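You operate a simulated robot arm through the tools that you are given. There is no shell and no other tool. Be economical: measure what you need, move in short steps, check, and stop when the job is done.

You run a simulated two-armed robot. Do the job below in one go: nothing can be reset, and whatever is moved stays where it is left.

Task
Take the grey rag from the steel table top and lay it out flat on the top of the work table.
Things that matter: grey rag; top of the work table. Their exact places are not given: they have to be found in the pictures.

Only the result counts: the job must be done as asked and must still hold three seconds after the hand-in. Knocking over, shifting, dropping, spilling or breaking anything else fails it.

Robot
Two 7-joint arms with two-finger parallel grippers on one trunk, on a base that drives. Base frame: it is fixed to the floor where the robot stands at the start and does not move with it; the origin is under the middle of the robot, x ahead of it, y to its left, z up; the surface under the hand at the start is at about z = 74. Readings come in cm, degrees, newtons and seconds.
The left shoulder is at the start at [6.2, 19.7, 97.9], the right one opposite. With the tool pointing down near the work surface each hand reaches from about 30 to 72 cm from the robot's upright axis, wherever it stands, measured 20 degrees to its own side. Places, roughly: top of the work table [70, 190, 80]. Payload 1.57 kg a hand.
The TCP of each hand is the grasp point between the finger pads, 3 cm short of the fingertips. In the tool frame z runs along the fingers and y along their closing line. The gripper opens to 11 cm. The fingers are 2.4 cm wide and 1.2 cm thick; the gripper's body (4.8 by 11.2 cm) begins 7.8 cm behind the TCP.
Orientation is that of the tool frame in the base frame, as [roll, pitch, yaw] about the fixed x, y, z axes, in that order (R = Rz(yaw) Ry(pitch) Rx(roll)). With the fingers straight down and closing along the base's y, the tool's x points along the base's -x, its y along +y and its z along -z.

Tools
- The arms move only by the tool drive_tool. It takes "left_rows", "right_rows" or both (then of equal length, played together; a hand with none holds still); each is one flat list of numbers, 7 for each row, row after row: the turn, a rotation vector about the tool's x, y, z in units of 45 degrees (1.0 is 45 degrees), then the shift along the tool's x, y, z in units of 100 mm (1.0 is 100 mm), then the opening, from 0 (shut) to 1 (fully open). In form: [rx, ry, rz, x, y, z, fingers, rx, ry, rz, x, y, z, fingers, ...]. A call has 1 to 10 rows; each row is the pose to reach, as a shift and turn from the pose commanded when the call began, along the tool's axes at that moment. A call with a number of a shift or a turn outside -1 to 1 is refused whole. A row lasts 0.2 s, in which the tool goes at most 5 cm and 8.6 degrees; a call with a longer step from one row to the next is refused whole, and so is a gripper value outside its range. A pose out of reach is approached as far as the arm can. The call stops where the force on the tool passes 40 N (or 10 N more than at its start, if that is more) or the arm is blocked; 0.2 s more then pass. Each finger travels about 7.2 cm/s and halts on what it meets, pressing with about 21 N; the grip force reading is that of the motor and also rises with nothing between the fingers. The clock runs only during rows and for 0.2 s after the last one: add rows that repeat a pose to give the fingers time. The reply holds the time, the measured pose of the TCP, the force on the tool along the base axes, the opening and the grip force, in the units named above and with some noise, with the torque about the TCP (base axes, N m) and any sound that the robot's microphone picked up, and new pictures: "pictures" is both (left out), scene, wrist or none (wrist: the cameras of the hands that moved).
- Cameras (640 x 400 px; columns grow to the right, rows downward): "scene" is now at [9.36, -0.68, 155.83]; the picture's right is [-0.11, -0.99, 0.00], its down [-0.84, 0.09, -0.53] and it looks along [0.53, -0.06, -0.85] (base axes); focal length 263 px, centre (320, 200). "left" rides on the left gripper at [7, -1.6, -14.1] in its tool frame; the picture's right is [0.23, 0.97, 0.00], its down [-0.85, 0.20, -0.48] and it looks along [-0.47, 0.11, 0.88] (tool axes); focal length 222 px, centre (320, 200). "right" rides on the right gripper at [7, 1.6, -14.1] in its tool frame; the picture's right is [-0.23, 0.97, 0.00], its down [-0.85, -0.20, -0.48] and it looks along [-0.47, -0.11, 0.88] (tool axes); focal length 222 px, centre (320, 200).
- slide_trunk(by): slides the trunk up (or, below 0, down) by that many cm; the arms and the scene camera ride with it, the base frame stays. It gives what a move gives, with no picture.
- base_move(legs): drives the robot by 1 to 6 legs, each [ahead, left, turn to the left] in cm, cm and degrees, along the robot's own axes; the way and the turn of a leg run together, so that a leg with both is an arc; at most 150 cm and 180 degrees a leg. The arms and the cameras ride along, it lands a little off, and it stops where it bumps. It gives what a move gives, and a new picture of the scene camera.
- head_to(pan, tilt): turns the head with the scene camera to pan (to the left, within 86 degrees either way) and tilt (down, from -29 to 69), counted from straight ahead of the robot. It gives what a move gives, and a new picture of the scene camera.
- pixel_to_xyz(camera, pixels): for up to 12 pixels [column, row] of the newest picture of that camera ("zoom" is the newest enlarged one), the place [x, y, z] in the base frame of the surface seen there, good to about 0.3 cm, but the place of the scene camera against the robot may be out by one fixed shift of up to 1.2 cm in any direction. It takes no simulated time.
- enlarge(camera, box): a new picture of the part [left, top, right, bottom] of that camera's present view, enlarged. It takes no simulated time.
- finish_job(): hands the job in; it is judged then, once.

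Go step by step. Measure first, check grasps and placings, and put right what went wrong. The budget is 80 turns and 260 pictures, counting those below and the enlarged ones. Unless the task says otherwise, let go and move clear before handing in, and close with one line.

The tools are called as a command line: name --argument value ..., lists and objects as JSON in quotes. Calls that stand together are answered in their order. drive_tool: Moves the arms, as the interface text tells. Its arguments: {"type":"object","properties":{"left_rows":{"type":"array","items":{"type":"number"}},"right_rows":{"type":"array","items":{"type":"number"}},"pictures":{"type":"string","enum":["both","scene","wrist","none"]}},"required":[]} The other tools are called the same way: slide_trunk (by) slides the trunk up or down; base_move (legs) drives the base; head_to (pan, tilt) turns the head that bears the scene camera; pixel_to_xyz (camera, pixels) gives the place of the surface under pixels of a picture; enlarge (camera, box) takes an enlarged picture of a part of a camera's view; finish_job () hands the job in.

At the start:

```text
clock: 0.0
left_position: [47.08, 17.26, 96.75]
left_tcp_rot: [-180.0, -0.1, 180.0]
left_wrist_force: [-0.1, -0.3, 0.4]
left_wrist_torque: [0.01, 0.03, 0.02]
left_grip_width: 11.02
left_finger_force: 0.1
right_position: [35.73, -12.84, 93.76]
right_tcp_rot: [-180.0, -0.1, -180.0]
right_wrist_force: [0.2, 0.0, -0.4]
right_wrist_torque: [-0.01, 0.02, -0.01]
right_grip_width: 11.01
right_finger_force: 0.1
trunk travel left (down, up): [-57.5, 41.5]
robot x, y, heading: [-0.28, 0.21, -0.1]
head pan, tilt: [-6.1, 57.6]
```

scene: 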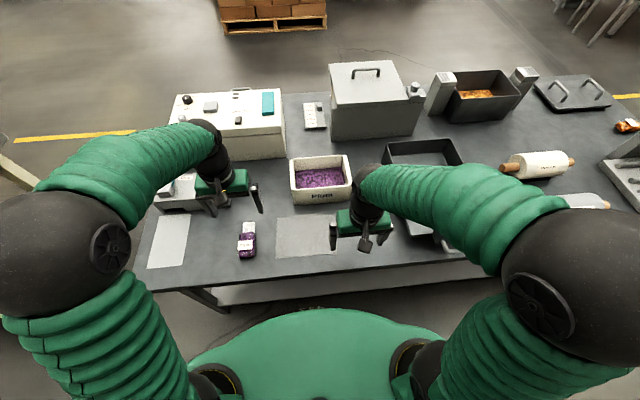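
right: 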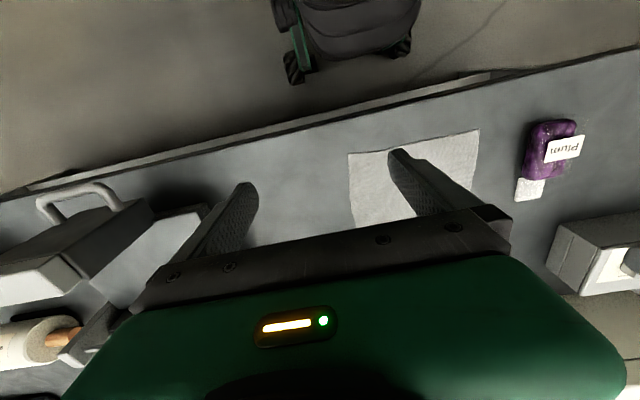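
left: 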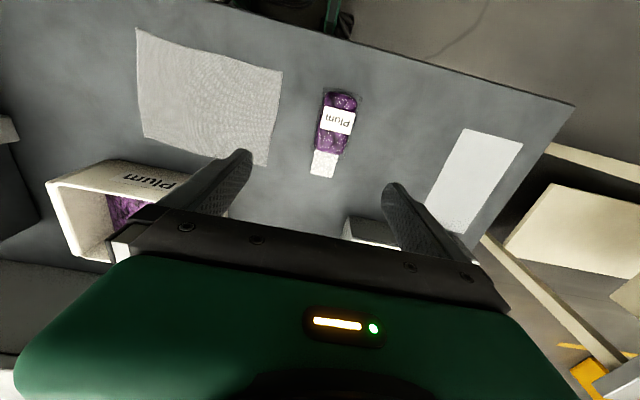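

The grey textured sheet near scene (305,237) looks like the rag, and the whiter sheet at (168,242) may be paper. I'll enlarge both and measure the corners.

enlarge --camera "left" --box '[100, 0, 580, 300]'

pixel_to_xyz --camera "left" --pixels '[[138, 30], [281, 72], [267, 163], [144, 137], [210, 90], [300, 60], [465, 131], [521, 143], [430, 200], [340, 120]]'

head_to --pan 70 --tilt 25

```text
1.33 times, centred on (340, 150) of left
```

zoom: 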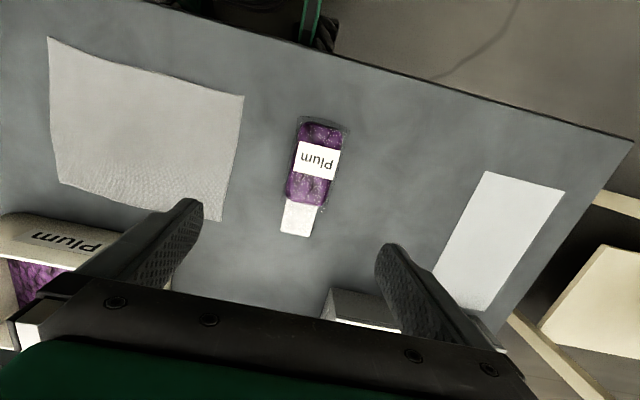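

```text
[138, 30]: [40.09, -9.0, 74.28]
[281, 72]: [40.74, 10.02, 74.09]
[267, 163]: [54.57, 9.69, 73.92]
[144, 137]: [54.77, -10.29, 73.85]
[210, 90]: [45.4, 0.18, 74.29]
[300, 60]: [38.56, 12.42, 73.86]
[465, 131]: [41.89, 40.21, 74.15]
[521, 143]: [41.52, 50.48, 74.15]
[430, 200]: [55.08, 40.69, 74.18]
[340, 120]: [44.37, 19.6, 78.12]
```

```text
clock: 1.5
left_position: [47.06, 17.3, 96.75]
left_tcp_rot: [180.0, 0.0, 179.9]
left_wrist_force: [-0.4, -0.5, 0.3]
left_wrist_torque: [0.0, -0.01, 0.01]
left_grip_width: 11.01
left_finger_force: 0.0
right_position: [35.79, -12.83, 93.86]
right_tcp_rot: [179.9, 0.0, -180.0]
right_wrist_force: [0.1, 0.1, -0.3]
right_wrist_torque: [-0.04, -0.02, -0.01]
right_grip_width: 10.98
right_finger_force: 0.1
trunk travel left (down, up): [-57.5, 41.5]
robot x, y, heading: [-0.0, 0.0, 0.1]
head pan, tilt: [70.0, 25.0]
```

scene: 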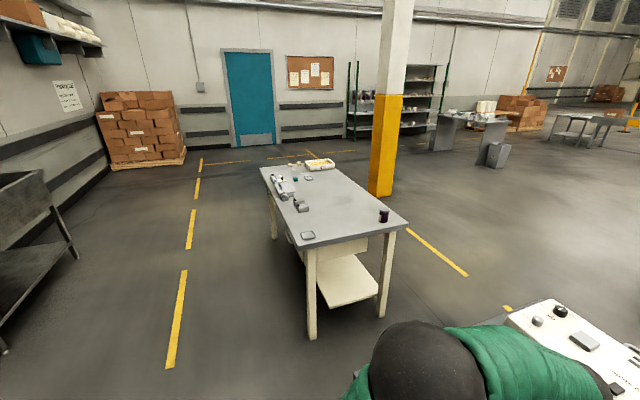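

The rag covers about x 40–55, y −10…10 at z 74. The work table is at scene (335,200), so I'll measure its top and the things on it.

pixel_to_xyz --camera "scene" --pixels '[[262, 168], [295, 247], [407, 226], [335, 165], [308, 236], [384, 215], [340, 210], [301, 205], [350, 195], [320, 250], [325, 185], [360, 215]]'

enlarge --camera "scene" --box '[240, 140, 432, 260]'

head_to --pan 0 --tilt 55

```text
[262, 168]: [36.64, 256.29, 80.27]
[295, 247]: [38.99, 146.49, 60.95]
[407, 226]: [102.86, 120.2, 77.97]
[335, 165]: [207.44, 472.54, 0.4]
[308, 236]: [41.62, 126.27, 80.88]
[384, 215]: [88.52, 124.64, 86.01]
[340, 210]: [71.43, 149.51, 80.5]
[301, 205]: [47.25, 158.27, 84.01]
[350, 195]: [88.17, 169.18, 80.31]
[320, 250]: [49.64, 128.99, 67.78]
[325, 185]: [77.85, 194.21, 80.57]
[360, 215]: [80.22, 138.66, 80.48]
```

```text
3.33 times, centred on (336, 200) of scene
```

zoom: 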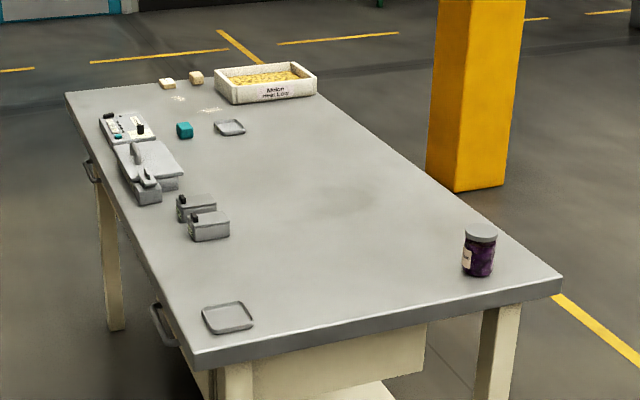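

```text
clock: 2.9
left_position: [47.04, 17.37, 96.71]
left_tcp_rot: [180.0, 0.0, -179.9]
left_wrist_force: [-0.1, -0.6, 0.1]
left_wrist_torque: [0.01, -0.01, -0.04]
left_grip_width: 11.01
left_finger_force: 0.0
right_position: [35.77, -12.97, 93.89]
right_tcp_rot: [-180.0, -0.1, 180.0]
right_wrist_force: [-0.7, -0.7, 0.8]
right_wrist_torque: [0.01, 0.0, 0.01]
right_grip_width: 10.98
right_finger_force: 0.0
trunk travel left (down, up): [-57.5, 41.5]
robot x, y, heading: [0.16, 0.45, -0.1]
head pan, tilt: [0.0, 55.0]
```

scene: 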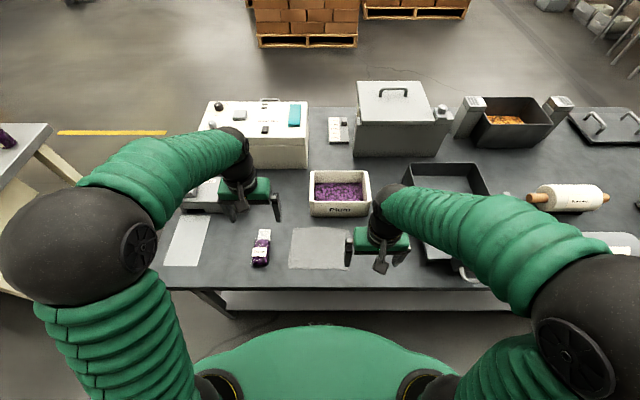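

The rag is about 15×20 cm with near corners at (40,−9) and (40.7,10). The work table top is x 35–103, y 118–258, z≈80, and looks free around (62–75, 140). I'll bring both hands over the near corners with the fingers partly closed.

drive_tool --left_rows '[0, 0, 0, 0.12, -0.25, 0.25, 0.5, 0, 0, 0, 0.25, -0.5, 0.5, 0.36, 0, 0, 0, 0.37, -0.75, 0.75, 0.36, 0, 0, 0, 0.5, -0.99, 1.0, 0.36, 0, 0, 0, 0.5, -0.99, 1.0, 0.36]' --right_rows '[0, 0, 0, -0.15, 0.13, 0.18, 0.5, 0, 0, 0, -0.31, 0.27, 0.36, 0.36, 0, 0, 0, -0.46, 0.4, 0.54, 0.36, 0, 0, 0, -0.62, 0.54, 0.72, 0.36, 0, 0, 0, -0.62, 0.54, 0.72, 0.36]'

```text
clock: 4.1
left_position: [41.87, 7.1, 86.68]
left_tcp_rot: [-180.0, 0.1, 180.0]
left_wrist_force: [-0.3, 0.9, 0.7]
left_wrist_torque: [0.04, 0.0, 0.01]
left_grip_width: 3.96
left_finger_force: 0.0
right_position: [41.91, -7.57, 86.51]
right_tcp_rot: [180.0, 0.1, 179.9]
right_wrist_force: [-0.8, 0.1, -0.4]
right_wrist_torque: [-0.01, -0.04, 0.04]
right_grip_width: 3.96
right_finger_force: 0.1
trunk travel left (down, up): [-57.5, 41.5]
robot x, y, heading: [-0.15, -0.17, -0.2]
head pan, tilt: [0.0, 55.0]
```

scene: 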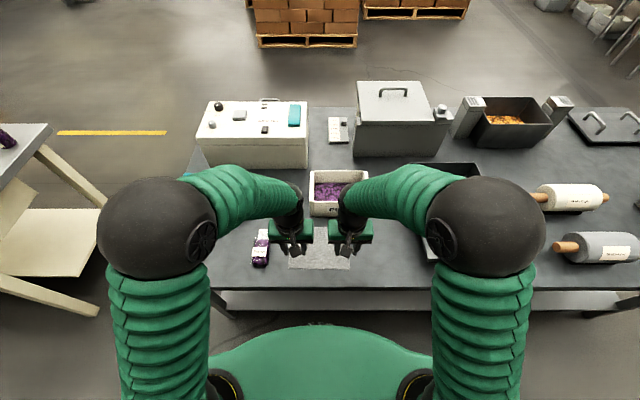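
right: 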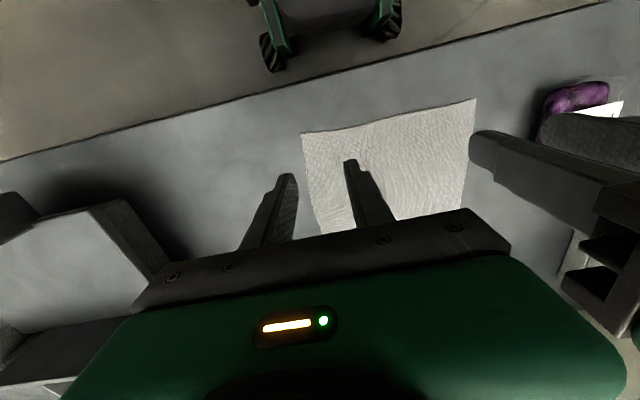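
left: 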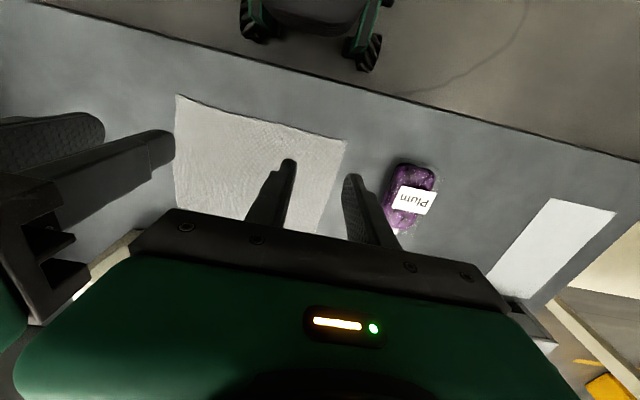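

Both hands are roughly above the near corners. I'll measure the rag corners in both wrist pictures before going down.

pixel_to_xyz --camera "left" --pixels '[[178, 98], [346, 142], [320, 228], [330, 180], [250, 150], [640, 158], [50, 20]]'

pixel_to_xyz --camera "right" --pixels '[[303, 134], [474, 100], [318, 225], [308, 170], [400, 140]]'

```text
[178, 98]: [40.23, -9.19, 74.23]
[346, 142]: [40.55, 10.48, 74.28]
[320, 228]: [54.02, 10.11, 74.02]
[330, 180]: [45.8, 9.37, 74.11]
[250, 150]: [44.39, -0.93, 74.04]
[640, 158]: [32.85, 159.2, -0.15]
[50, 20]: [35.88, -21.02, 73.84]
```

```text
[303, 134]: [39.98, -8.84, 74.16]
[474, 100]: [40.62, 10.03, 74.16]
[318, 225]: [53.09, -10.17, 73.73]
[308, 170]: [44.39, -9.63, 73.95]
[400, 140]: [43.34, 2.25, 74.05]
```

Corners are confirmed, with the rag surface at about z 74, so fingertips touch at TCP z≈77. I'll go down with a 3 cm opening and press lightly.

drive_tool --left_rows '[0, 0, 0, 0, 0, 0.4, 0.27, 0, 0, 0, 0, 0, 0.7, 0.27, 0, 0, 0, 0, 0, 0.88, 0.27, 0, 0, 0, 0, 0, 0.94, 0.27, 0, 0, 0, 0, 0, 0.97, 0.27]' --right_rows '[0, 0, 0, 0, 0.05, 0.4, 0.27, 0, 0, 0, 0, 0.05, 0.7, 0.27, 0, 0, 0, 0, 0.05, 0.88, 0.27, 0, 0, 0, 0, 0.05, 0.94, 0.27, 0, 0, 0, 0, 0.05, 0.97, 0.27]' --pictures "wrist"

```text
clock: 5.3
left_position: [41.87, 7.32, 77.13]
left_tcp_rot: [-179.9, 0.1, 179.9]
left_wrist_force: [0.3, 0.6, 1.6]
left_wrist_torque: [0.02, 0.01, -0.02]
left_grip_width: 2.96
left_finger_force: 0.2
right_position: [41.98, -7.02, 77.18]
right_tcp_rot: [180.0, 0.3, -180.0]
right_wrist_force: [-0.3, -2.0, 24.8]
right_wrist_torque: [-0.17, 0.11, 0.0]
right_grip_width: 3.0
right_finger_force: 0.0
trunk travel left (down, up): [-57.5, 41.5]
robot x, y, heading: [-0.17, -0.35, -0.1]
head pan, tilt: [0.0, 55.0]
```

right: 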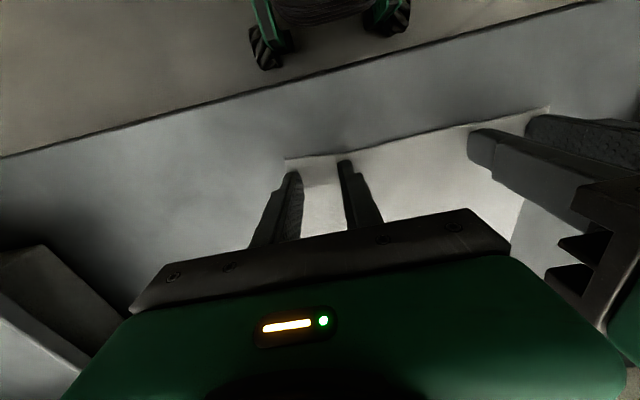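
left: 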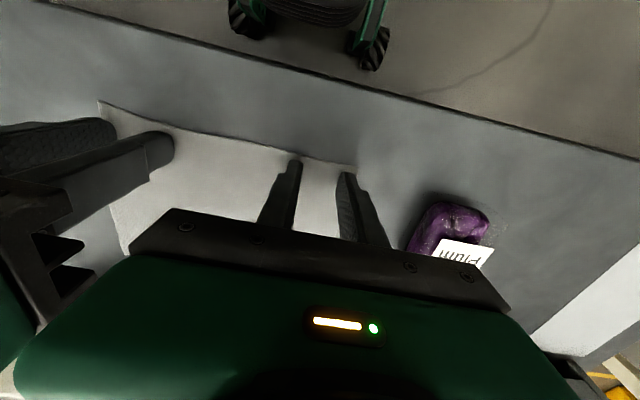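

The right fingertips are pressing on the rag (25 N) and the left ones just touch it. I'll press the left a little more and shut both.

drive_tool --left_rows '[0, 0, 0, 0, 0, 0.03, 0.27, 0, 0, 0, 0, 0, 0.03, 0.1, 0, 0, 0, 0, 0, 0.03, 0, 0, 0, 0, 0, 0, 0.03, 0, 0, 0, 0, 0, 0, 0.03, 0]' --right_rows '[0, 0, 0, 0, 0, 0, 0.27, 0, 0, 0, 0, 0, 0, 0.1, 0, 0, 0, 0, 0, 0, 0, 0, 0, 0, 0, 0, 0, 0, 0, 0, 0, 0, 0, 0, 0]' --pictures "wrist"

```text
clock: 6.0
left_position: [42.08, 7.03, 77.23]
left_tcp_rot: [-179.7, 0.6, 180.0]
left_wrist_force: [-2.8, -6.1, 22.4]
left_wrist_torque: [-0.04, 0.2, 0.02]
left_grip_width: 0.21
left_finger_force: 20.9
right_position: [41.81, -6.52, 77.12]
right_tcp_rot: [179.6, 0.3, -179.8]
right_wrist_force: [-1.4, 6.6, 16.6]
right_wrist_torque: [0.22, 0.14, -0.02]
right_grip_width: 0.24
right_finger_force: 21.0
trunk travel left (down, up): [-57.5, 41.5]
robot x, y, heading: [0.0, -0.02, 0.2]
head pan, tilt: [0.0, 55.0]
stopped in row 3 (left hand): the force on the tool passed its limit at 43 N (the readings are from after the stop); the commanded pose is now the measured one
```

right: 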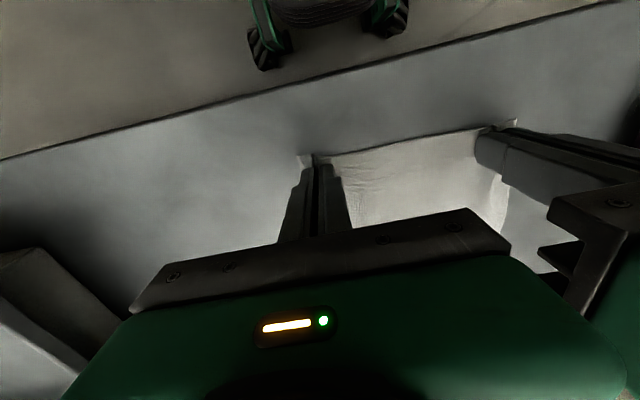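
left: 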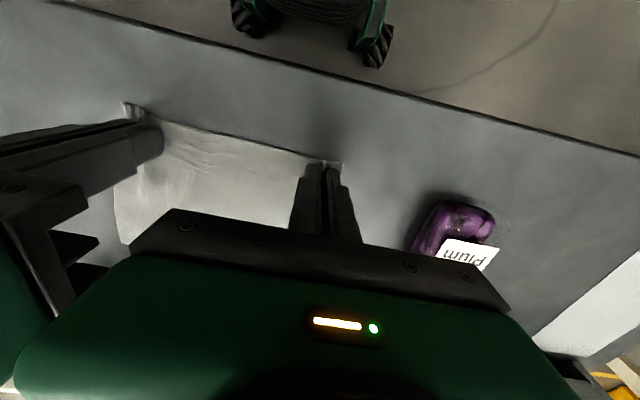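

Both hands have pinched the rag: gaps are about 0.2 cm and the cloth is bunched between the fingers. I'll lift both together.

drive_tool --left_rows '[0, 0, 0, 0, 0, 0, 0, 0, 0, 0, 0, 0, -0.15, 0, 0, 0, 0, 0, 0, -0.35, 0, 0, 0, 0, 0, 0, -0.6, 0, 0, 0, 0, 0, 0, -0.95, 0]' --right_rows '[0, 0, 0, 0, 0, 0, 0, 0, 0, 0, 0, 0, -0.15, 0, 0, 0, 0, 0, 0, -0.35, 0, 0, 0, 0, 0, 0, -0.6, 0, 0, 0, 0, 0, 0, -0.95, 0]'

```text
clock: 7.2
left_position: [41.98, 7.19, 86.61]
left_tcp_rot: [-179.8, 0.4, -180.0]
left_wrist_force: [-0.6, -15.8, -0.6]
left_wrist_torque: [-0.47, -0.02, 0.07]
left_grip_width: 0.24
left_finger_force: 21.3
right_position: [41.75, -6.7, 86.57]
right_tcp_rot: [179.7, 0.1, -179.8]
right_wrist_force: [-0.2, 15.6, 0.0]
right_wrist_torque: [0.51, -0.05, -0.05]
right_grip_width: 0.22
right_finger_force: 21.1
trunk travel left (down, up): [-57.5, 41.5]
robot x, y, heading: [-0.12, 0.01, 0.3]
head pan, tilt: [0.0, 55.0]
```

scene: 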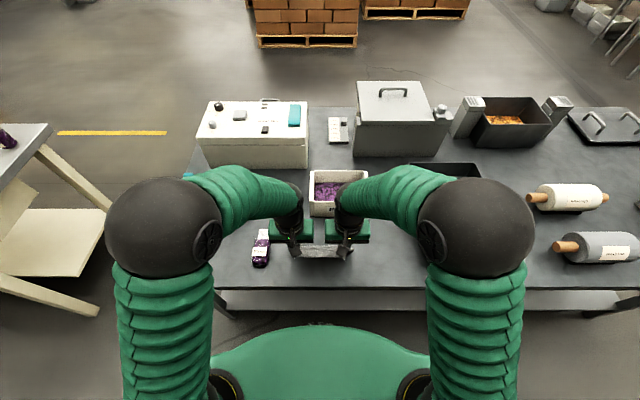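
right: 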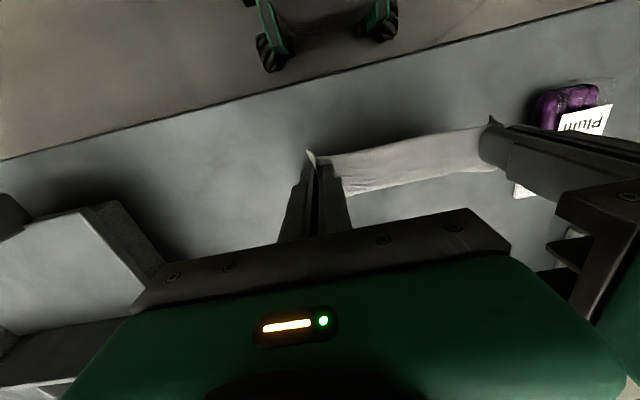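
left: 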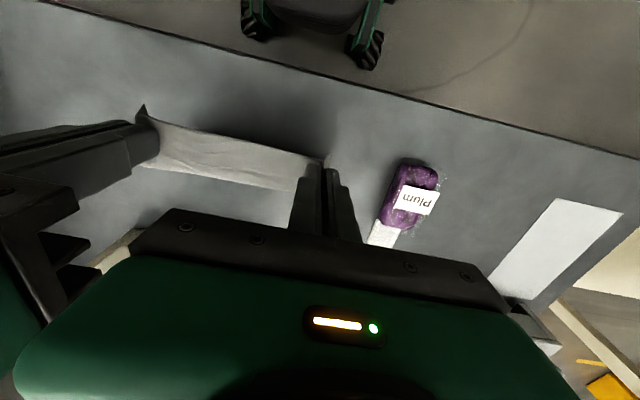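

The rag hangs from both hands, with about 15 N of tension across it. I'll ease that slightly and raise the hands and the trunk for the drive.

drive_tool --left_rows '[0, 0, 0, 0, -0.04, -0.2, 0, 0, 0, 0, 0, -0.04, -0.5, 0, 0, 0, 0, 0, -0.04, -0.9, 0]' --right_rows '[0, 0, 0, 0, 0.04, -0.2, 0, 0, 0, 0, 0, 0.04, -0.5, 0, 0, 0, 0, 0, 0.04, -0.9, 0]' --pictures "none"

slide_trunk --by 16

head_to --pan 60 --tilt 40

```text
clock: 8.0
left_position: [41.84, 6.81, 95.36]
left_tcp_rot: [-179.8, 0.5, -179.9]
left_wrist_force: [0.2, -1.5, -0.4]
left_wrist_torque: [-0.02, -0.03, -0.01]
left_grip_width: 0.21
left_finger_force: 21.2
right_position: [41.82, -6.58, 95.5]
right_tcp_rot: [179.9, 0.0, -179.8]
right_wrist_force: [1.0, 1.6, 1.1]
right_wrist_torque: [0.08, 0.01, 0.0]
right_grip_width: 0.23
right_finger_force: 20.9
trunk travel left (down, up): [-57.5, 41.5]
robot x, y, heading: [0.18, 0.23, -0.1]
head pan, tilt: [0.0, 55.0]
```

```text
clock: 9.8
left_position: [42.03, 6.74, 111.29]
left_tcp_rot: [-179.7, 0.3, 180.0]
left_wrist_force: [-0.1, 0.3, -0.1]
left_wrist_torque: [-0.01, 0.0, 0.01]
left_grip_width: 0.21
left_finger_force: 20.5
right_position: [41.92, -6.44, 111.41]
right_tcp_rot: [179.9, 0.0, -179.9]
right_wrist_force: [0.5, 0.4, -0.1]
right_wrist_torque: [-0.01, 0.0, 0.06]
right_grip_width: 0.2
right_finger_force: 21.7
trunk travel left (down, up): [-73.5, 25.5]
robot x, y, heading: [-0.38, -0.03, -0.1]
head pan, tilt: [0.0, 55.0]
```

```text
clock: 11.1
left_position: [41.98, 6.85, 111.22]
left_tcp_rot: [-179.8, 0.3, 180.0]
left_wrist_force: [-0.9, -0.3, 0.2]
left_wrist_torque: [0.03, -0.04, -0.04]
left_grip_width: 0.21
left_finger_force: 21.8
right_position: [41.99, -6.46, 111.48]
right_tcp_rot: [179.8, 0.0, -179.8]
right_wrist_force: [0.9, 0.1, 0.3]
right_wrist_torque: [0.02, 0.03, 0.01]
right_grip_width: 0.21
right_finger_force: 20.7
trunk travel left (down, up): [-73.5, 25.5]
robot x, y, heading: [-0.47, 0.04, 0.0]
head pan, tilt: [60.0, 40.0]
```

scene: 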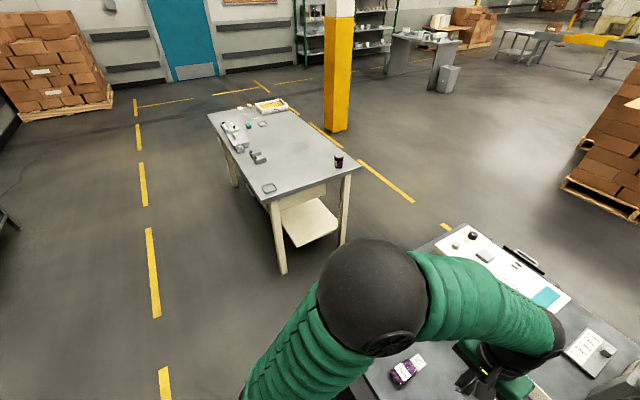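

The way left and forward is clear. To know how close I can park, I'll check the base's front edge in the right wrist view and the pillar and table positions from here.

enlarge --camera "right" --box '[0, 0, 640, 400]'

pixel_to_xyz --camera "scene" --pixels '[[325, 128], [346, 130], [208, 112], [270, 199], [361, 165], [285, 108], [262, 188], [276, 189], [257, 158], [242, 148], [300, 160], [335, 240]]'

enlarge --camera "scene" --box '[200, 95, 376, 205]'

```text
1.00 times, centred on (320, 200) of right (not enlarged: the box is as wide or as high as the picture)
```

zoom: 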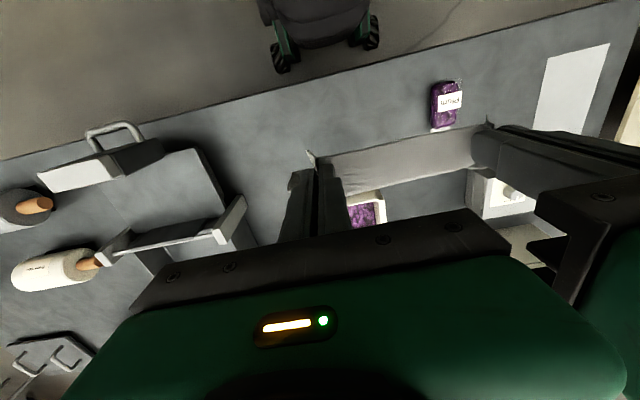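

```text
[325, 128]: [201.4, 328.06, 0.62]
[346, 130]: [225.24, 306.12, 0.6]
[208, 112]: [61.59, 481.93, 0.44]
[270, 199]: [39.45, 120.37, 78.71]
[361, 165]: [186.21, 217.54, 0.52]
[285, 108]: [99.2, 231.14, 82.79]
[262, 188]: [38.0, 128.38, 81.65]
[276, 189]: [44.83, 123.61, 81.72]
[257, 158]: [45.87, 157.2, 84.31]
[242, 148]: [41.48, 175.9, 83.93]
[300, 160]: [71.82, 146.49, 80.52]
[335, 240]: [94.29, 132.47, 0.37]
```

```text
3.64 times, centred on (288, 150) of scene
```

zoom: 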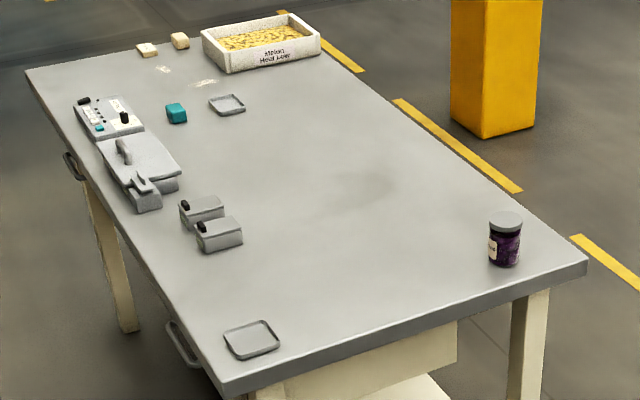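

The −x side of the work table at y≈138 is reachable with a plain retreat, strafe and approach. I'll measure the neighbouring boxes and the tray in the zoomed picture.

pixel_to_xyz --camera "zoom" --pixels '[[241, 236], [240, 246], [205, 250], [224, 210], [278, 345], [265, 322], [226, 340], [490, 262], [180, 355], [125, 220], [300, 280], [177, 190]]'

base_move --legs '[[-30, 0, 0], [0, 138, 0]]'

```text
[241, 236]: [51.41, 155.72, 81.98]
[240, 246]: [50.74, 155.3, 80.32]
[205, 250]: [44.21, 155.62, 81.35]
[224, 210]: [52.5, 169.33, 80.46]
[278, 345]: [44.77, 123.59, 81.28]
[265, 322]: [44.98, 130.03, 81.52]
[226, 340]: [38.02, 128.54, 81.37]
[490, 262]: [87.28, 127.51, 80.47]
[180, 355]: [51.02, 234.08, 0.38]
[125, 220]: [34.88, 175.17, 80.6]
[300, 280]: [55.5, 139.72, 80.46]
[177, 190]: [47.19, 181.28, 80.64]
```

```text
clock: 19.6
left_position: [12.13, 144.97, 111.31]
left_tcp_rot: [-179.9, 0.3, -180.0]
left_wrist_force: [1.0, -0.3, 0.3]
left_wrist_torque: [0.01, 0.02, -0.03]
left_grip_width: 0.22
left_finger_force: 20.4
right_position: [11.95, 131.72, 111.65]
right_tcp_rot: [179.8, 0.0, -179.8]
right_wrist_force: [0.1, 0.6, 0.0]
right_wrist_torque: [-0.01, 0.02, 0.04]
right_grip_width: 0.21
right_finger_force: 20.9
trunk travel left (down, up): [-73.5, 25.5]
robot x, y, heading: [-30.04, 138.25, 0.4]
head pan, tilt: [60.0, 40.0]
```

scene: 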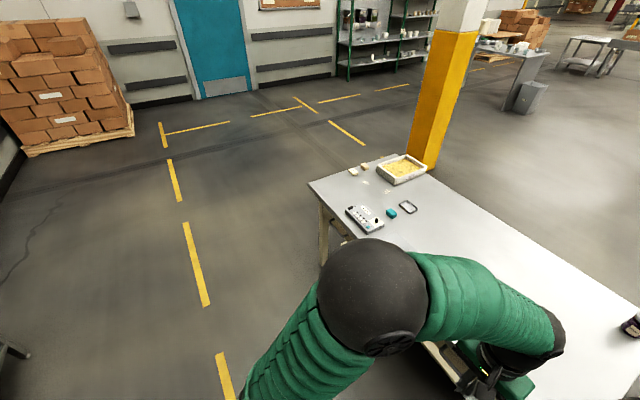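

The boxes stay at y≥155 and x≤52 and the tray at y≤130, so the spot around x 55–72, y 141 is free. I'll look down ahead before closing in.

head_to --pan 0 --tilt 55

enlarge --camera "left" --box '[0, 0, 640, 400]'

```text
clock: 20.9
left_position: [12.02, 145.18, 111.32]
left_tcp_rot: [-179.8, 0.4, 179.9]
left_wrist_force: [-0.3, -0.5, -0.5]
left_wrist_torque: [0.02, 0.02, 0.02]
left_grip_width: 0.21
left_finger_force: 21.7
right_position: [11.91, 132.02, 111.49]
right_tcp_rot: [179.8, 0.0, -179.7]
right_wrist_force: [-0.1, -0.5, 0.3]
right_wrist_torque: [-0.01, 0.0, 0.0]
right_grip_width: 0.18
right_finger_force: 20.8
trunk travel left (down, up): [-73.5, 25.5]
robot x, y, heading: [-29.99, 138.47, 0.2]
head pan, tilt: [0.0, 55.0]
```

scene: 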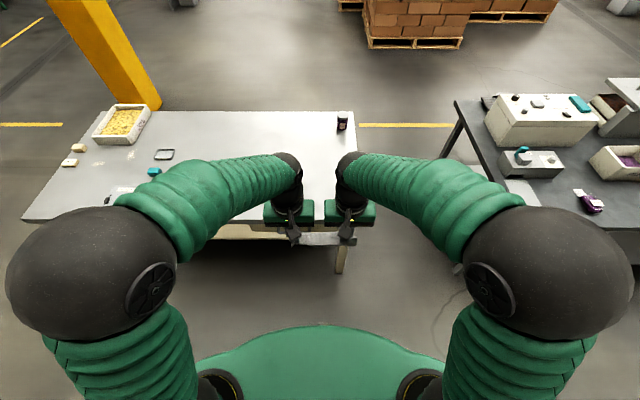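

```text
1.00 times, centred on (320, 200) of left (not enlarged: the box is as wide or as high as the picture)
```

zoom: 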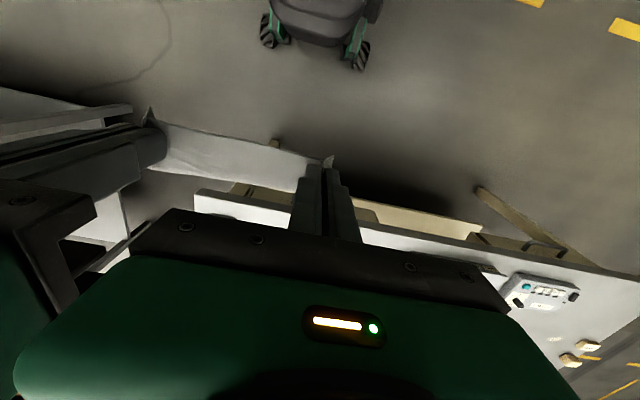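

The rag is held well. I'll measure the base's front in this wrist view, around (362,68) and (320,38), and the table edge.

pixel_to_xyz --camera "zoom" --pixels '[[362, 66], [322, 42], [268, 45], [198, 192], [280, 235], [480, 190], [420, 215], [550, 250], [400, 240], [235, 188]]'

base_move --legs '[[18, 3, 0]]'

```text
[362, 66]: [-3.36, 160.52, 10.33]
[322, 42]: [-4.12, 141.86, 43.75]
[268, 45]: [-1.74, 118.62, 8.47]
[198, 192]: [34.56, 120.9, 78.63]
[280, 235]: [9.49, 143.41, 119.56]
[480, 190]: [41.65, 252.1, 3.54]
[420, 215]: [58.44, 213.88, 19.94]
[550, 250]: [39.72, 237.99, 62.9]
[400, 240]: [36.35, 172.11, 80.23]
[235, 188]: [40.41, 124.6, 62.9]
```

```text
clock: 22.4
left_position: [29.58, 148.11, 111.52]
left_tcp_rot: [-179.9, 0.6, -180.0]
left_wrist_force: [0.0, -0.5, -0.2]
left_wrist_torque: [-0.04, 0.03, -0.02]
left_grip_width: 0.21
left_finger_force: 21.4
right_position: [29.46, 134.76, 111.55]
right_tcp_rot: [179.9, 0.2, -179.7]
right_wrist_force: [0.8, 0.5, 0.4]
right_wrist_torque: [0.01, -0.05, 0.02]
right_grip_width: 0.23
right_finger_force: 21.1
trunk travel left (down, up): [-73.5, 25.5]
robot x, y, heading: [-11.99, 141.25, 0.2]
head pan, tilt: [0.0, 55.0]
```

scene: 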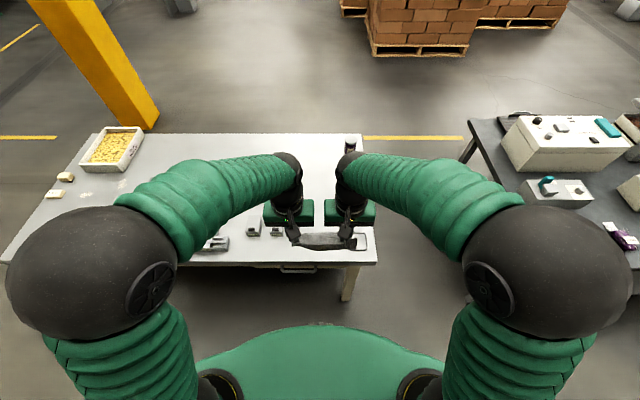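

The base front is about 28 cm ahead of its centre and the table edge is at x≈34.6, so standing at x≈0 is safe. I'll drive 12 cm ahead.

base_move --legs '[[12, 0, 0]]'

enlarge --camera "left" --box '[0, 0, 640, 400]'

enlarge --camera "right" --box '[0, 0, 640, 400]'

```text
clock: 23.7
left_position: [41.58, 148.46, 111.5]
left_tcp_rot: [-179.7, 0.6, -179.9]
left_wrist_force: [-0.1, 0.2, 0.5]
left_wrist_torque: [-0.02, 0.0, -0.02]
left_grip_width: 0.22
left_finger_force: 20.9
right_position: [41.61, 135.28, 111.82]
right_tcp_rot: [179.9, 0.2, -179.7]
right_wrist_force: [-0.2, -0.4, 0.0]
right_wrist_torque: [0.02, 0.04, 0.01]
right_grip_width: 0.19
right_finger_force: 21.0
trunk travel left (down, up): [-73.5, 25.5]
robot x, y, heading: [0.18, 141.62, 0.2]
head pan, tilt: [0.0, 55.0]
```

scene: 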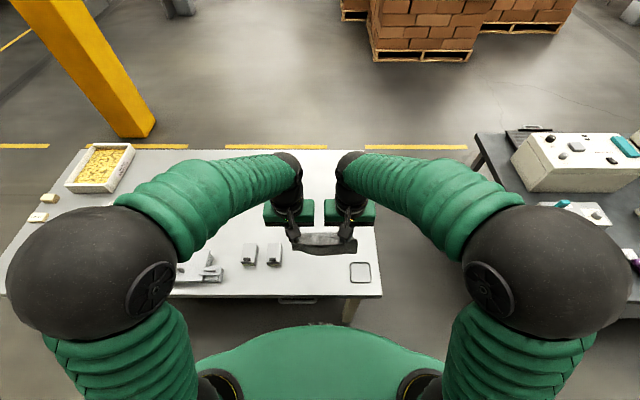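

```text
1.00 times, centred on (320, 200) of left (not enlarged: the box is as wide or as high as the picture)
```

zoom: 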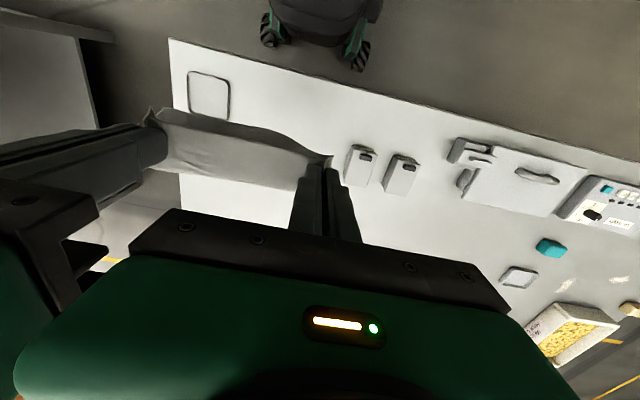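

```text
1.00 times, centred on (320, 200) of right (not enlarged: the box is as wide or as high as the picture)
```

zoom: 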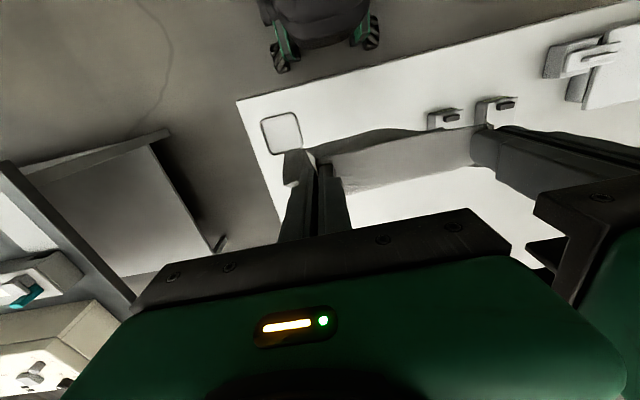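

The robot stands at x≈0, y≈141.6, heading 0, with boxes to the left and the tray near x 38–45. I'll reach forward at height over the free area.

drive_tool --left_rows '[0, 0, 0, -0.2, 0, 0, 0, 0, 0, 0, -0.5, 0, 0, 0, 0, 0, 0, -0.8, 0, 0, 0, 0, 0, 0, -1.0, 0, 0, 0]' --right_rows '[0, 0, 0, -0.2, 0, 0, 0, 0, 0, 0, -0.5, 0, 0, 0, 0, 0, 0, -0.8, 0, 0, 0, 0, 0, 0, -1.0, 0, 0, 0]' --pictures "none"

drive_tool --left_rows '[0, 0, 0, -0.2, 0, 0, 0, 0, 0, 0, -0.5, 0, 0, 0, 0, 0, 0, -0.8, 0, 0, 0, 0, 0, 0, -1.0, 0, 0.2, 0, 0, 0, 0, -1.0, 0, 0.4, 0]' --right_rows '[0, 0, 0, -0.2, 0, 0, 0, 0, 0, 0, -0.5, 0, 0, 0, 0, 0, 0, -0.8, 0, 0, 0, 0, 0, 0, -1.0, 0, 0.2, 0, 0, 0, 0, -1.0, 0, 0.4, 0]'

```text
clock: 24.7
left_position: [52.03, 148.31, 111.46]
left_tcp_rot: [-179.7, 0.3, -179.9]
left_wrist_force: [0.3, 0.0, -0.3]
left_wrist_torque: [-0.03, 0.0, -0.01]
left_grip_width: 0.23
left_finger_force: 21.1
right_position: [51.91, 135.11, 111.51]
right_tcp_rot: [179.9, 0.1, -179.7]
right_wrist_force: [-0.4, -0.3, 0.4]
right_wrist_torque: [0.01, 0.01, 0.0]
right_grip_width: 0.19
right_finger_force: 21.1
trunk travel left (down, up): [-73.5, 25.5]
robot x, y, heading: [0.1, 141.47, 0.3]
head pan, tilt: [0.0, 55.0]
```

```text
clock: 25.9
left_position: [61.91, 148.41, 107.44]
left_tcp_rot: [-179.8, 0.5, -179.9]
left_wrist_force: [-0.4, -0.3, 0.2]
left_wrist_torque: [0.05, 0.0, 0.0]
left_grip_width: 0.23
left_finger_force: 20.8
right_position: [61.81, 135.17, 107.56]
right_tcp_rot: [180.0, -0.1, -179.7]
right_wrist_force: [0.7, 0.5, -0.9]
right_wrist_torque: [0.02, -0.01, -0.03]
right_grip_width: 0.23
right_finger_force: 21.0
trunk travel left (down, up): [-73.5, 25.5]
robot x, y, heading: [0.05, 141.35, 0.0]
head pan, tilt: [0.0, 55.0]
```

scene: 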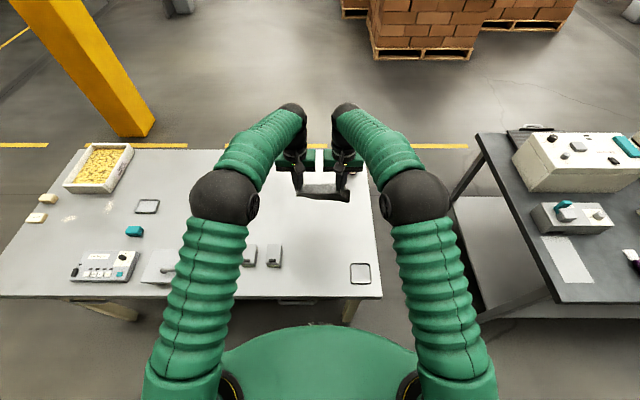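
right: 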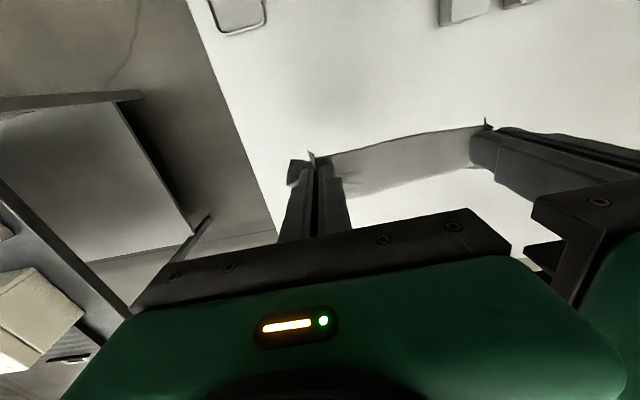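
left: 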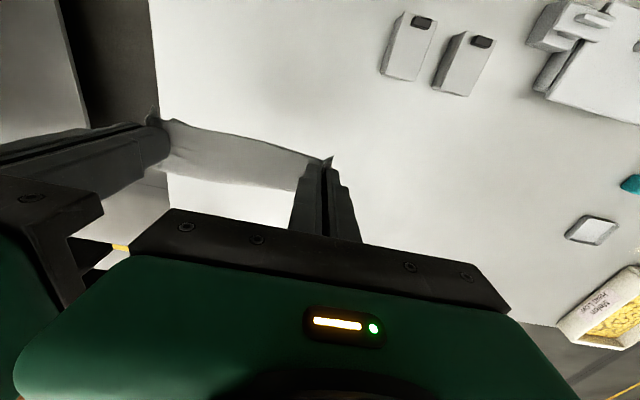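

All clear around; the hands are at (62, 135/148, 107.5). I'll go forward to x≈66 and lower until the hanging edge nears the table at TCP z≈97.5.

drive_tool --left_rows '[0, 0, 0, -0.2, 0, 0.2, 0, 0, 0, 0, -0.4, 0, 0.5, 0, 0, 0, 0, -0.42, 0, 0.8, 0, 0, 0, 0, -0.42, 0, 1.0, 0, 0, 0, 0, -0.42, 0, 1.0, 0]' --right_rows '[0, 0, 0, -0.2, 0, 0.2, 0, 0, 0, 0, -0.4, 0, 0.5, 0, 0, 0, 0, -0.42, 0, 0.8, 0, 0, 0, 0, -0.42, 0, 1.0, 0, 0, 0, 0, -0.42, 0, 1.0, 0]'

```text
clock: 27.1
left_position: [66.41, 148.31, 97.48]
left_tcp_rot: [-179.8, 0.4, -179.8]
left_wrist_force: [-0.1, 0.7, 0.2]
left_wrist_torque: [0.02, 0.0, -0.01]
left_grip_width: 0.21
left_finger_force: 20.9
right_position: [66.27, 135.24, 97.51]
right_tcp_rot: [179.9, 0.0, -179.7]
right_wrist_force: [-0.2, 0.5, -0.2]
right_wrist_torque: [0.02, 0.02, 0.03]
right_grip_width: 0.23
right_finger_force: 21.1
trunk travel left (down, up): [-73.5, 25.5]
robot x, y, heading: [-0.17, 141.8, 0.3]
head pan, tilt: [0.0, 55.0]
```

scene: 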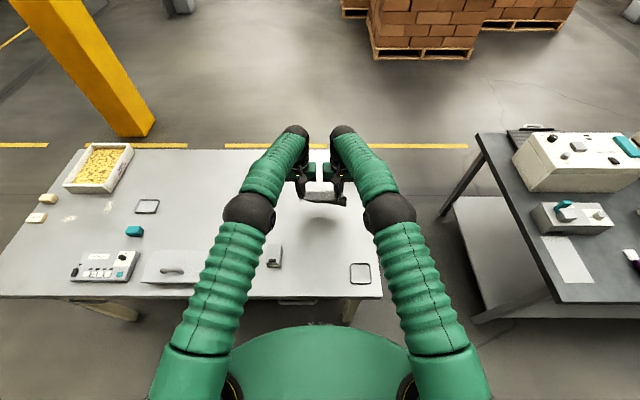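
right: 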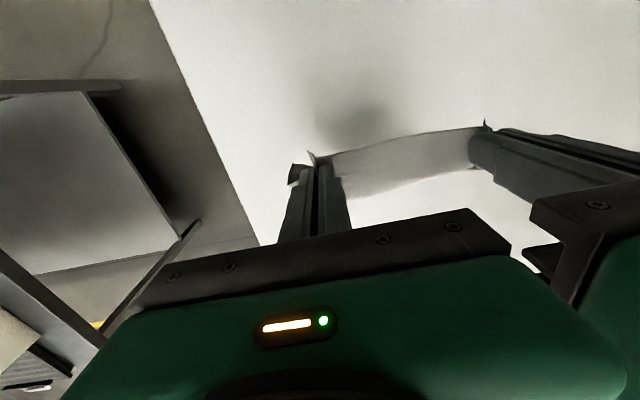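
left: 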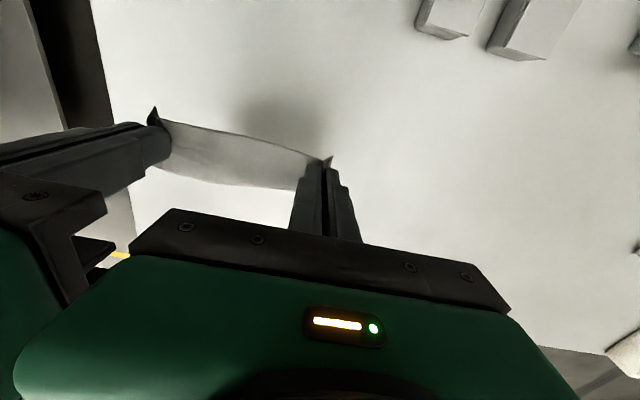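

The rag hangs as a curved strip between the hands. I'll find the height of its lower edge at left (220,186), (290,190) and right (370,190), (440,178).

pixel_to_xyz --camera "left" --pixels '[[200, 177], [220, 181], [250, 184], [285, 187], [240, 150], [240, 170]]'

pixel_to_xyz --camera "right" --pixels '[[365, 194], [400, 182], [440, 174], [410, 150]]'

```text
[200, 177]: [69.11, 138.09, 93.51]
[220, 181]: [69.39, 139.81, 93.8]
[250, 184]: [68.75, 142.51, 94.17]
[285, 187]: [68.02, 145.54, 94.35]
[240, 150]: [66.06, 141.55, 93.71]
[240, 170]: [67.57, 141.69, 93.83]
```

```text
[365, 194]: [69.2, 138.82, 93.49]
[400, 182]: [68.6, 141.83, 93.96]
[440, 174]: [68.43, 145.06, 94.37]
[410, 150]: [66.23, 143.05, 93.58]
```

The rag folds over the grip line at z≈94 and hangs down at x≈69, so its bottom is near the table. I'll lower along an arc while drawing the hands back toward the robot, spreading the tension slightly.

drive_tool --left_rows '[0, 0, 0, 0, 0.02, 0.2, 0, 0, 0, 0, 0.1, 0.02, 0.23, 0, 0, 0, 0, 0.2, 0.02, 0.25, 0, 0, 0, 0, 0.41, 0.02, 0.28, 0, 0, 0, 0, 0.6, 0.02, 0.37, 0, 0, 0, 0, 0.77, 0.02, 0.48, 0]' --right_rows '[0, 0, 0, 0, -0.02, 0.2, 0, 0, 0, 0, 0.1, -0.02, 0.23, 0, 0, 0, 0, 0.2, -0.02, 0.25, 0, 0, 0, 0, 0.41, -0.02, 0.28, 0, 0, 0, 0, 0.6, -0.02, 0.37, 0, 0, 0, 0, 0.77, -0.02, 0.48, 0]'

```text
clock: 28.5
left_position: [58.39, 148.46, 92.79]
left_tcp_rot: [-179.8, 0.5, -179.8]
left_wrist_force: [0.0, -1.1, 0.0]
left_wrist_torque: [-0.03, 0.0, 0.02]
left_grip_width: 0.2
left_finger_force: 20.7
right_position: [58.29, 135.04, 92.89]
right_tcp_rot: [179.8, 0.1, -179.7]
right_wrist_force: [-0.3, 2.3, 0.0]
right_wrist_torque: [0.03, -0.02, 0.0]
right_grip_width: 0.19
right_finger_force: 21.4
trunk travel left (down, up): [-73.5, 25.5]
robot x, y, heading: [-0.02, 141.53, 0.3]
head pan, tilt: [0.0, 55.0]
```

scene: 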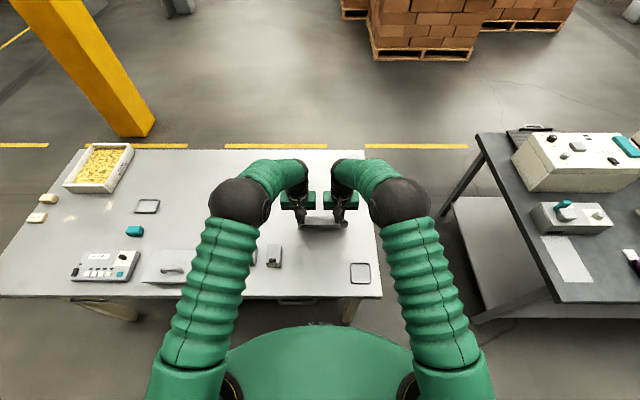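
right: 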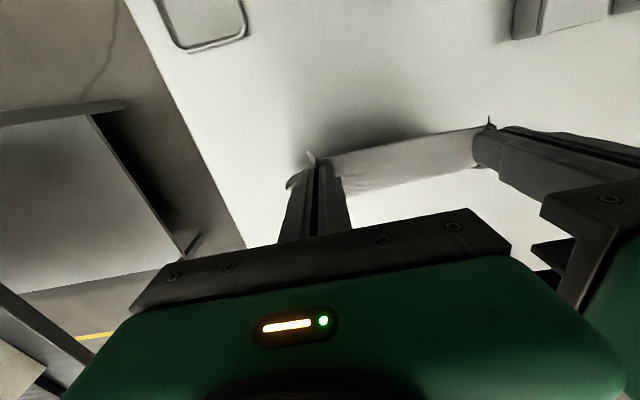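
left: 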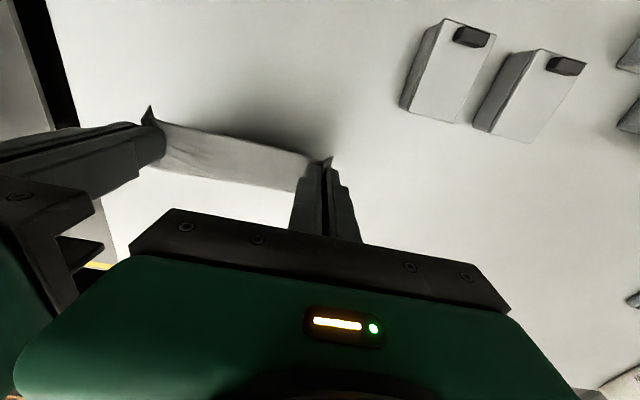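

The rag still appears to hang beneath the hands, so I'll enlarge the scene to see its lower edge.

enlarge --camera "scene" --box '[256, 180, 400, 270]'

```text
4.44 times, centred on (328, 225) of scene
```

zoom: 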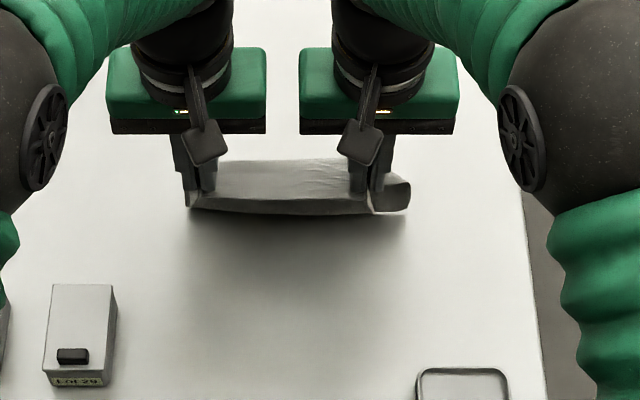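

The rag stretches forward from the fingers between (190,205) and (410,205) on the enlarged picture. I'll measure its heights.

pixel_to_xyz --camera "zoom" --pixels '[[280, 163], [330, 163], [240, 163], [280, 180], [280, 195], [280, 207], [330, 207], [400, 180], [400, 205], [250, 205], [280, 150], [280, 230]]'

```text
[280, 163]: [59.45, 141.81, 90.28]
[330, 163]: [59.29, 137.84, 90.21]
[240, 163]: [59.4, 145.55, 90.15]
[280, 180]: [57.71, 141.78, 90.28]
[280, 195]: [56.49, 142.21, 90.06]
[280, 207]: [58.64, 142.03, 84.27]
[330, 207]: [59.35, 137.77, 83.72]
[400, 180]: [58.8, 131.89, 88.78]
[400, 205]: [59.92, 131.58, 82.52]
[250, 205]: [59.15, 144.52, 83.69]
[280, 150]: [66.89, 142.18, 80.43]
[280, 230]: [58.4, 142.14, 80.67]
```

The rag hangs with its lower edge only about 1–2 cm above the table, so the arc was too high. I'll go back forward and repeat it lower.

drive_tool --left_rows '[0, 0, 0, -0.1, 0, -0.2, 0, 0, 0, 0, -0.4, 0, -0.3, 0, 0, 0, 0, -0.7, 0, -0.3, 0, 0, 0, 0, -0.9, 0, -0.3, 0, 0, 0, 0, -0.9, 0, -0.3, 0, 0, 0, 0, -0.9, 0, -0.1, 0, 0, 0, 0, -0.8, 0, 0, 0, 0, 0, 0, -0.65, 0, 0.08, 0, 0, 0, 0, -0.5, 0, 0.16, 0]' --right_rows '[0, 0, 0, -0.1, 0, -0.2, 0, 0, 0, 0, -0.4, 0, -0.3, 0, 0, 0, 0, -0.7, 0, -0.3, 0, 0, 0, 0, -0.9, 0, -0.3, 0, 0, 0, 0, -0.9, 0, -0.3, 0, 0, 0, 0, -0.9, 0, -0.1, 0, 0, 0, 0, -0.8, 0, 0, 0, 0, 0, 0, -0.65, 0, 0.08, 0, 0, 0, 0, -0.5, 0, 0.16, 0]' --pictures "none"

enlarge --camera "scene" --box '[256, 165, 400, 255]'

enlarge --camera "left" --box '[80, 60, 400, 260]'

```text
clock: 30.5
left_position: [63.52, 148.49, 91.23]
left_tcp_rot: [-179.8, 0.4, -179.9]
left_wrist_force: [-0.1, -1.1, -0.4]
left_wrist_torque: [-0.04, -0.03, 0.02]
left_grip_width: 0.22
left_finger_force: 21.1
left hand out of reach, approached as far as the arm can: row 4, 5, 6
right_position: [63.47, 135.11, 91.28]
right_tcp_rot: [179.9, 0.1, -179.7]
right_wrist_force: [0.1, 1.6, 0.2]
right_wrist_torque: [0.04, -0.04, -0.03]
right_grip_width: 0.21
right_finger_force: 20.9
right hand out of reach, approached as far as the arm can: row 6
trunk travel left (down, up): [-73.5, 25.5]
robot x, y, heading: [-0.06, 141.81, 0.3]
head pan, tilt: [0.0, 55.0]
```

```text
4.44 times, centred on (328, 210) of scene
```

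zoom: 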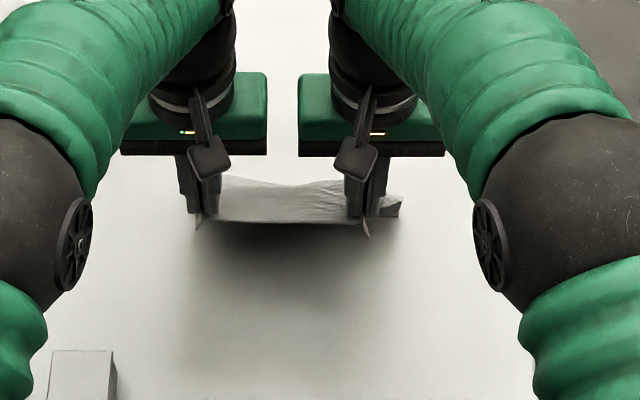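

```text
2.00 times, centred on (240, 160) of left
```

zoom: 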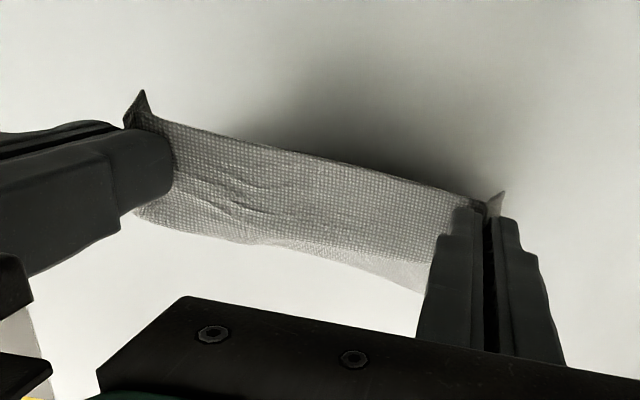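

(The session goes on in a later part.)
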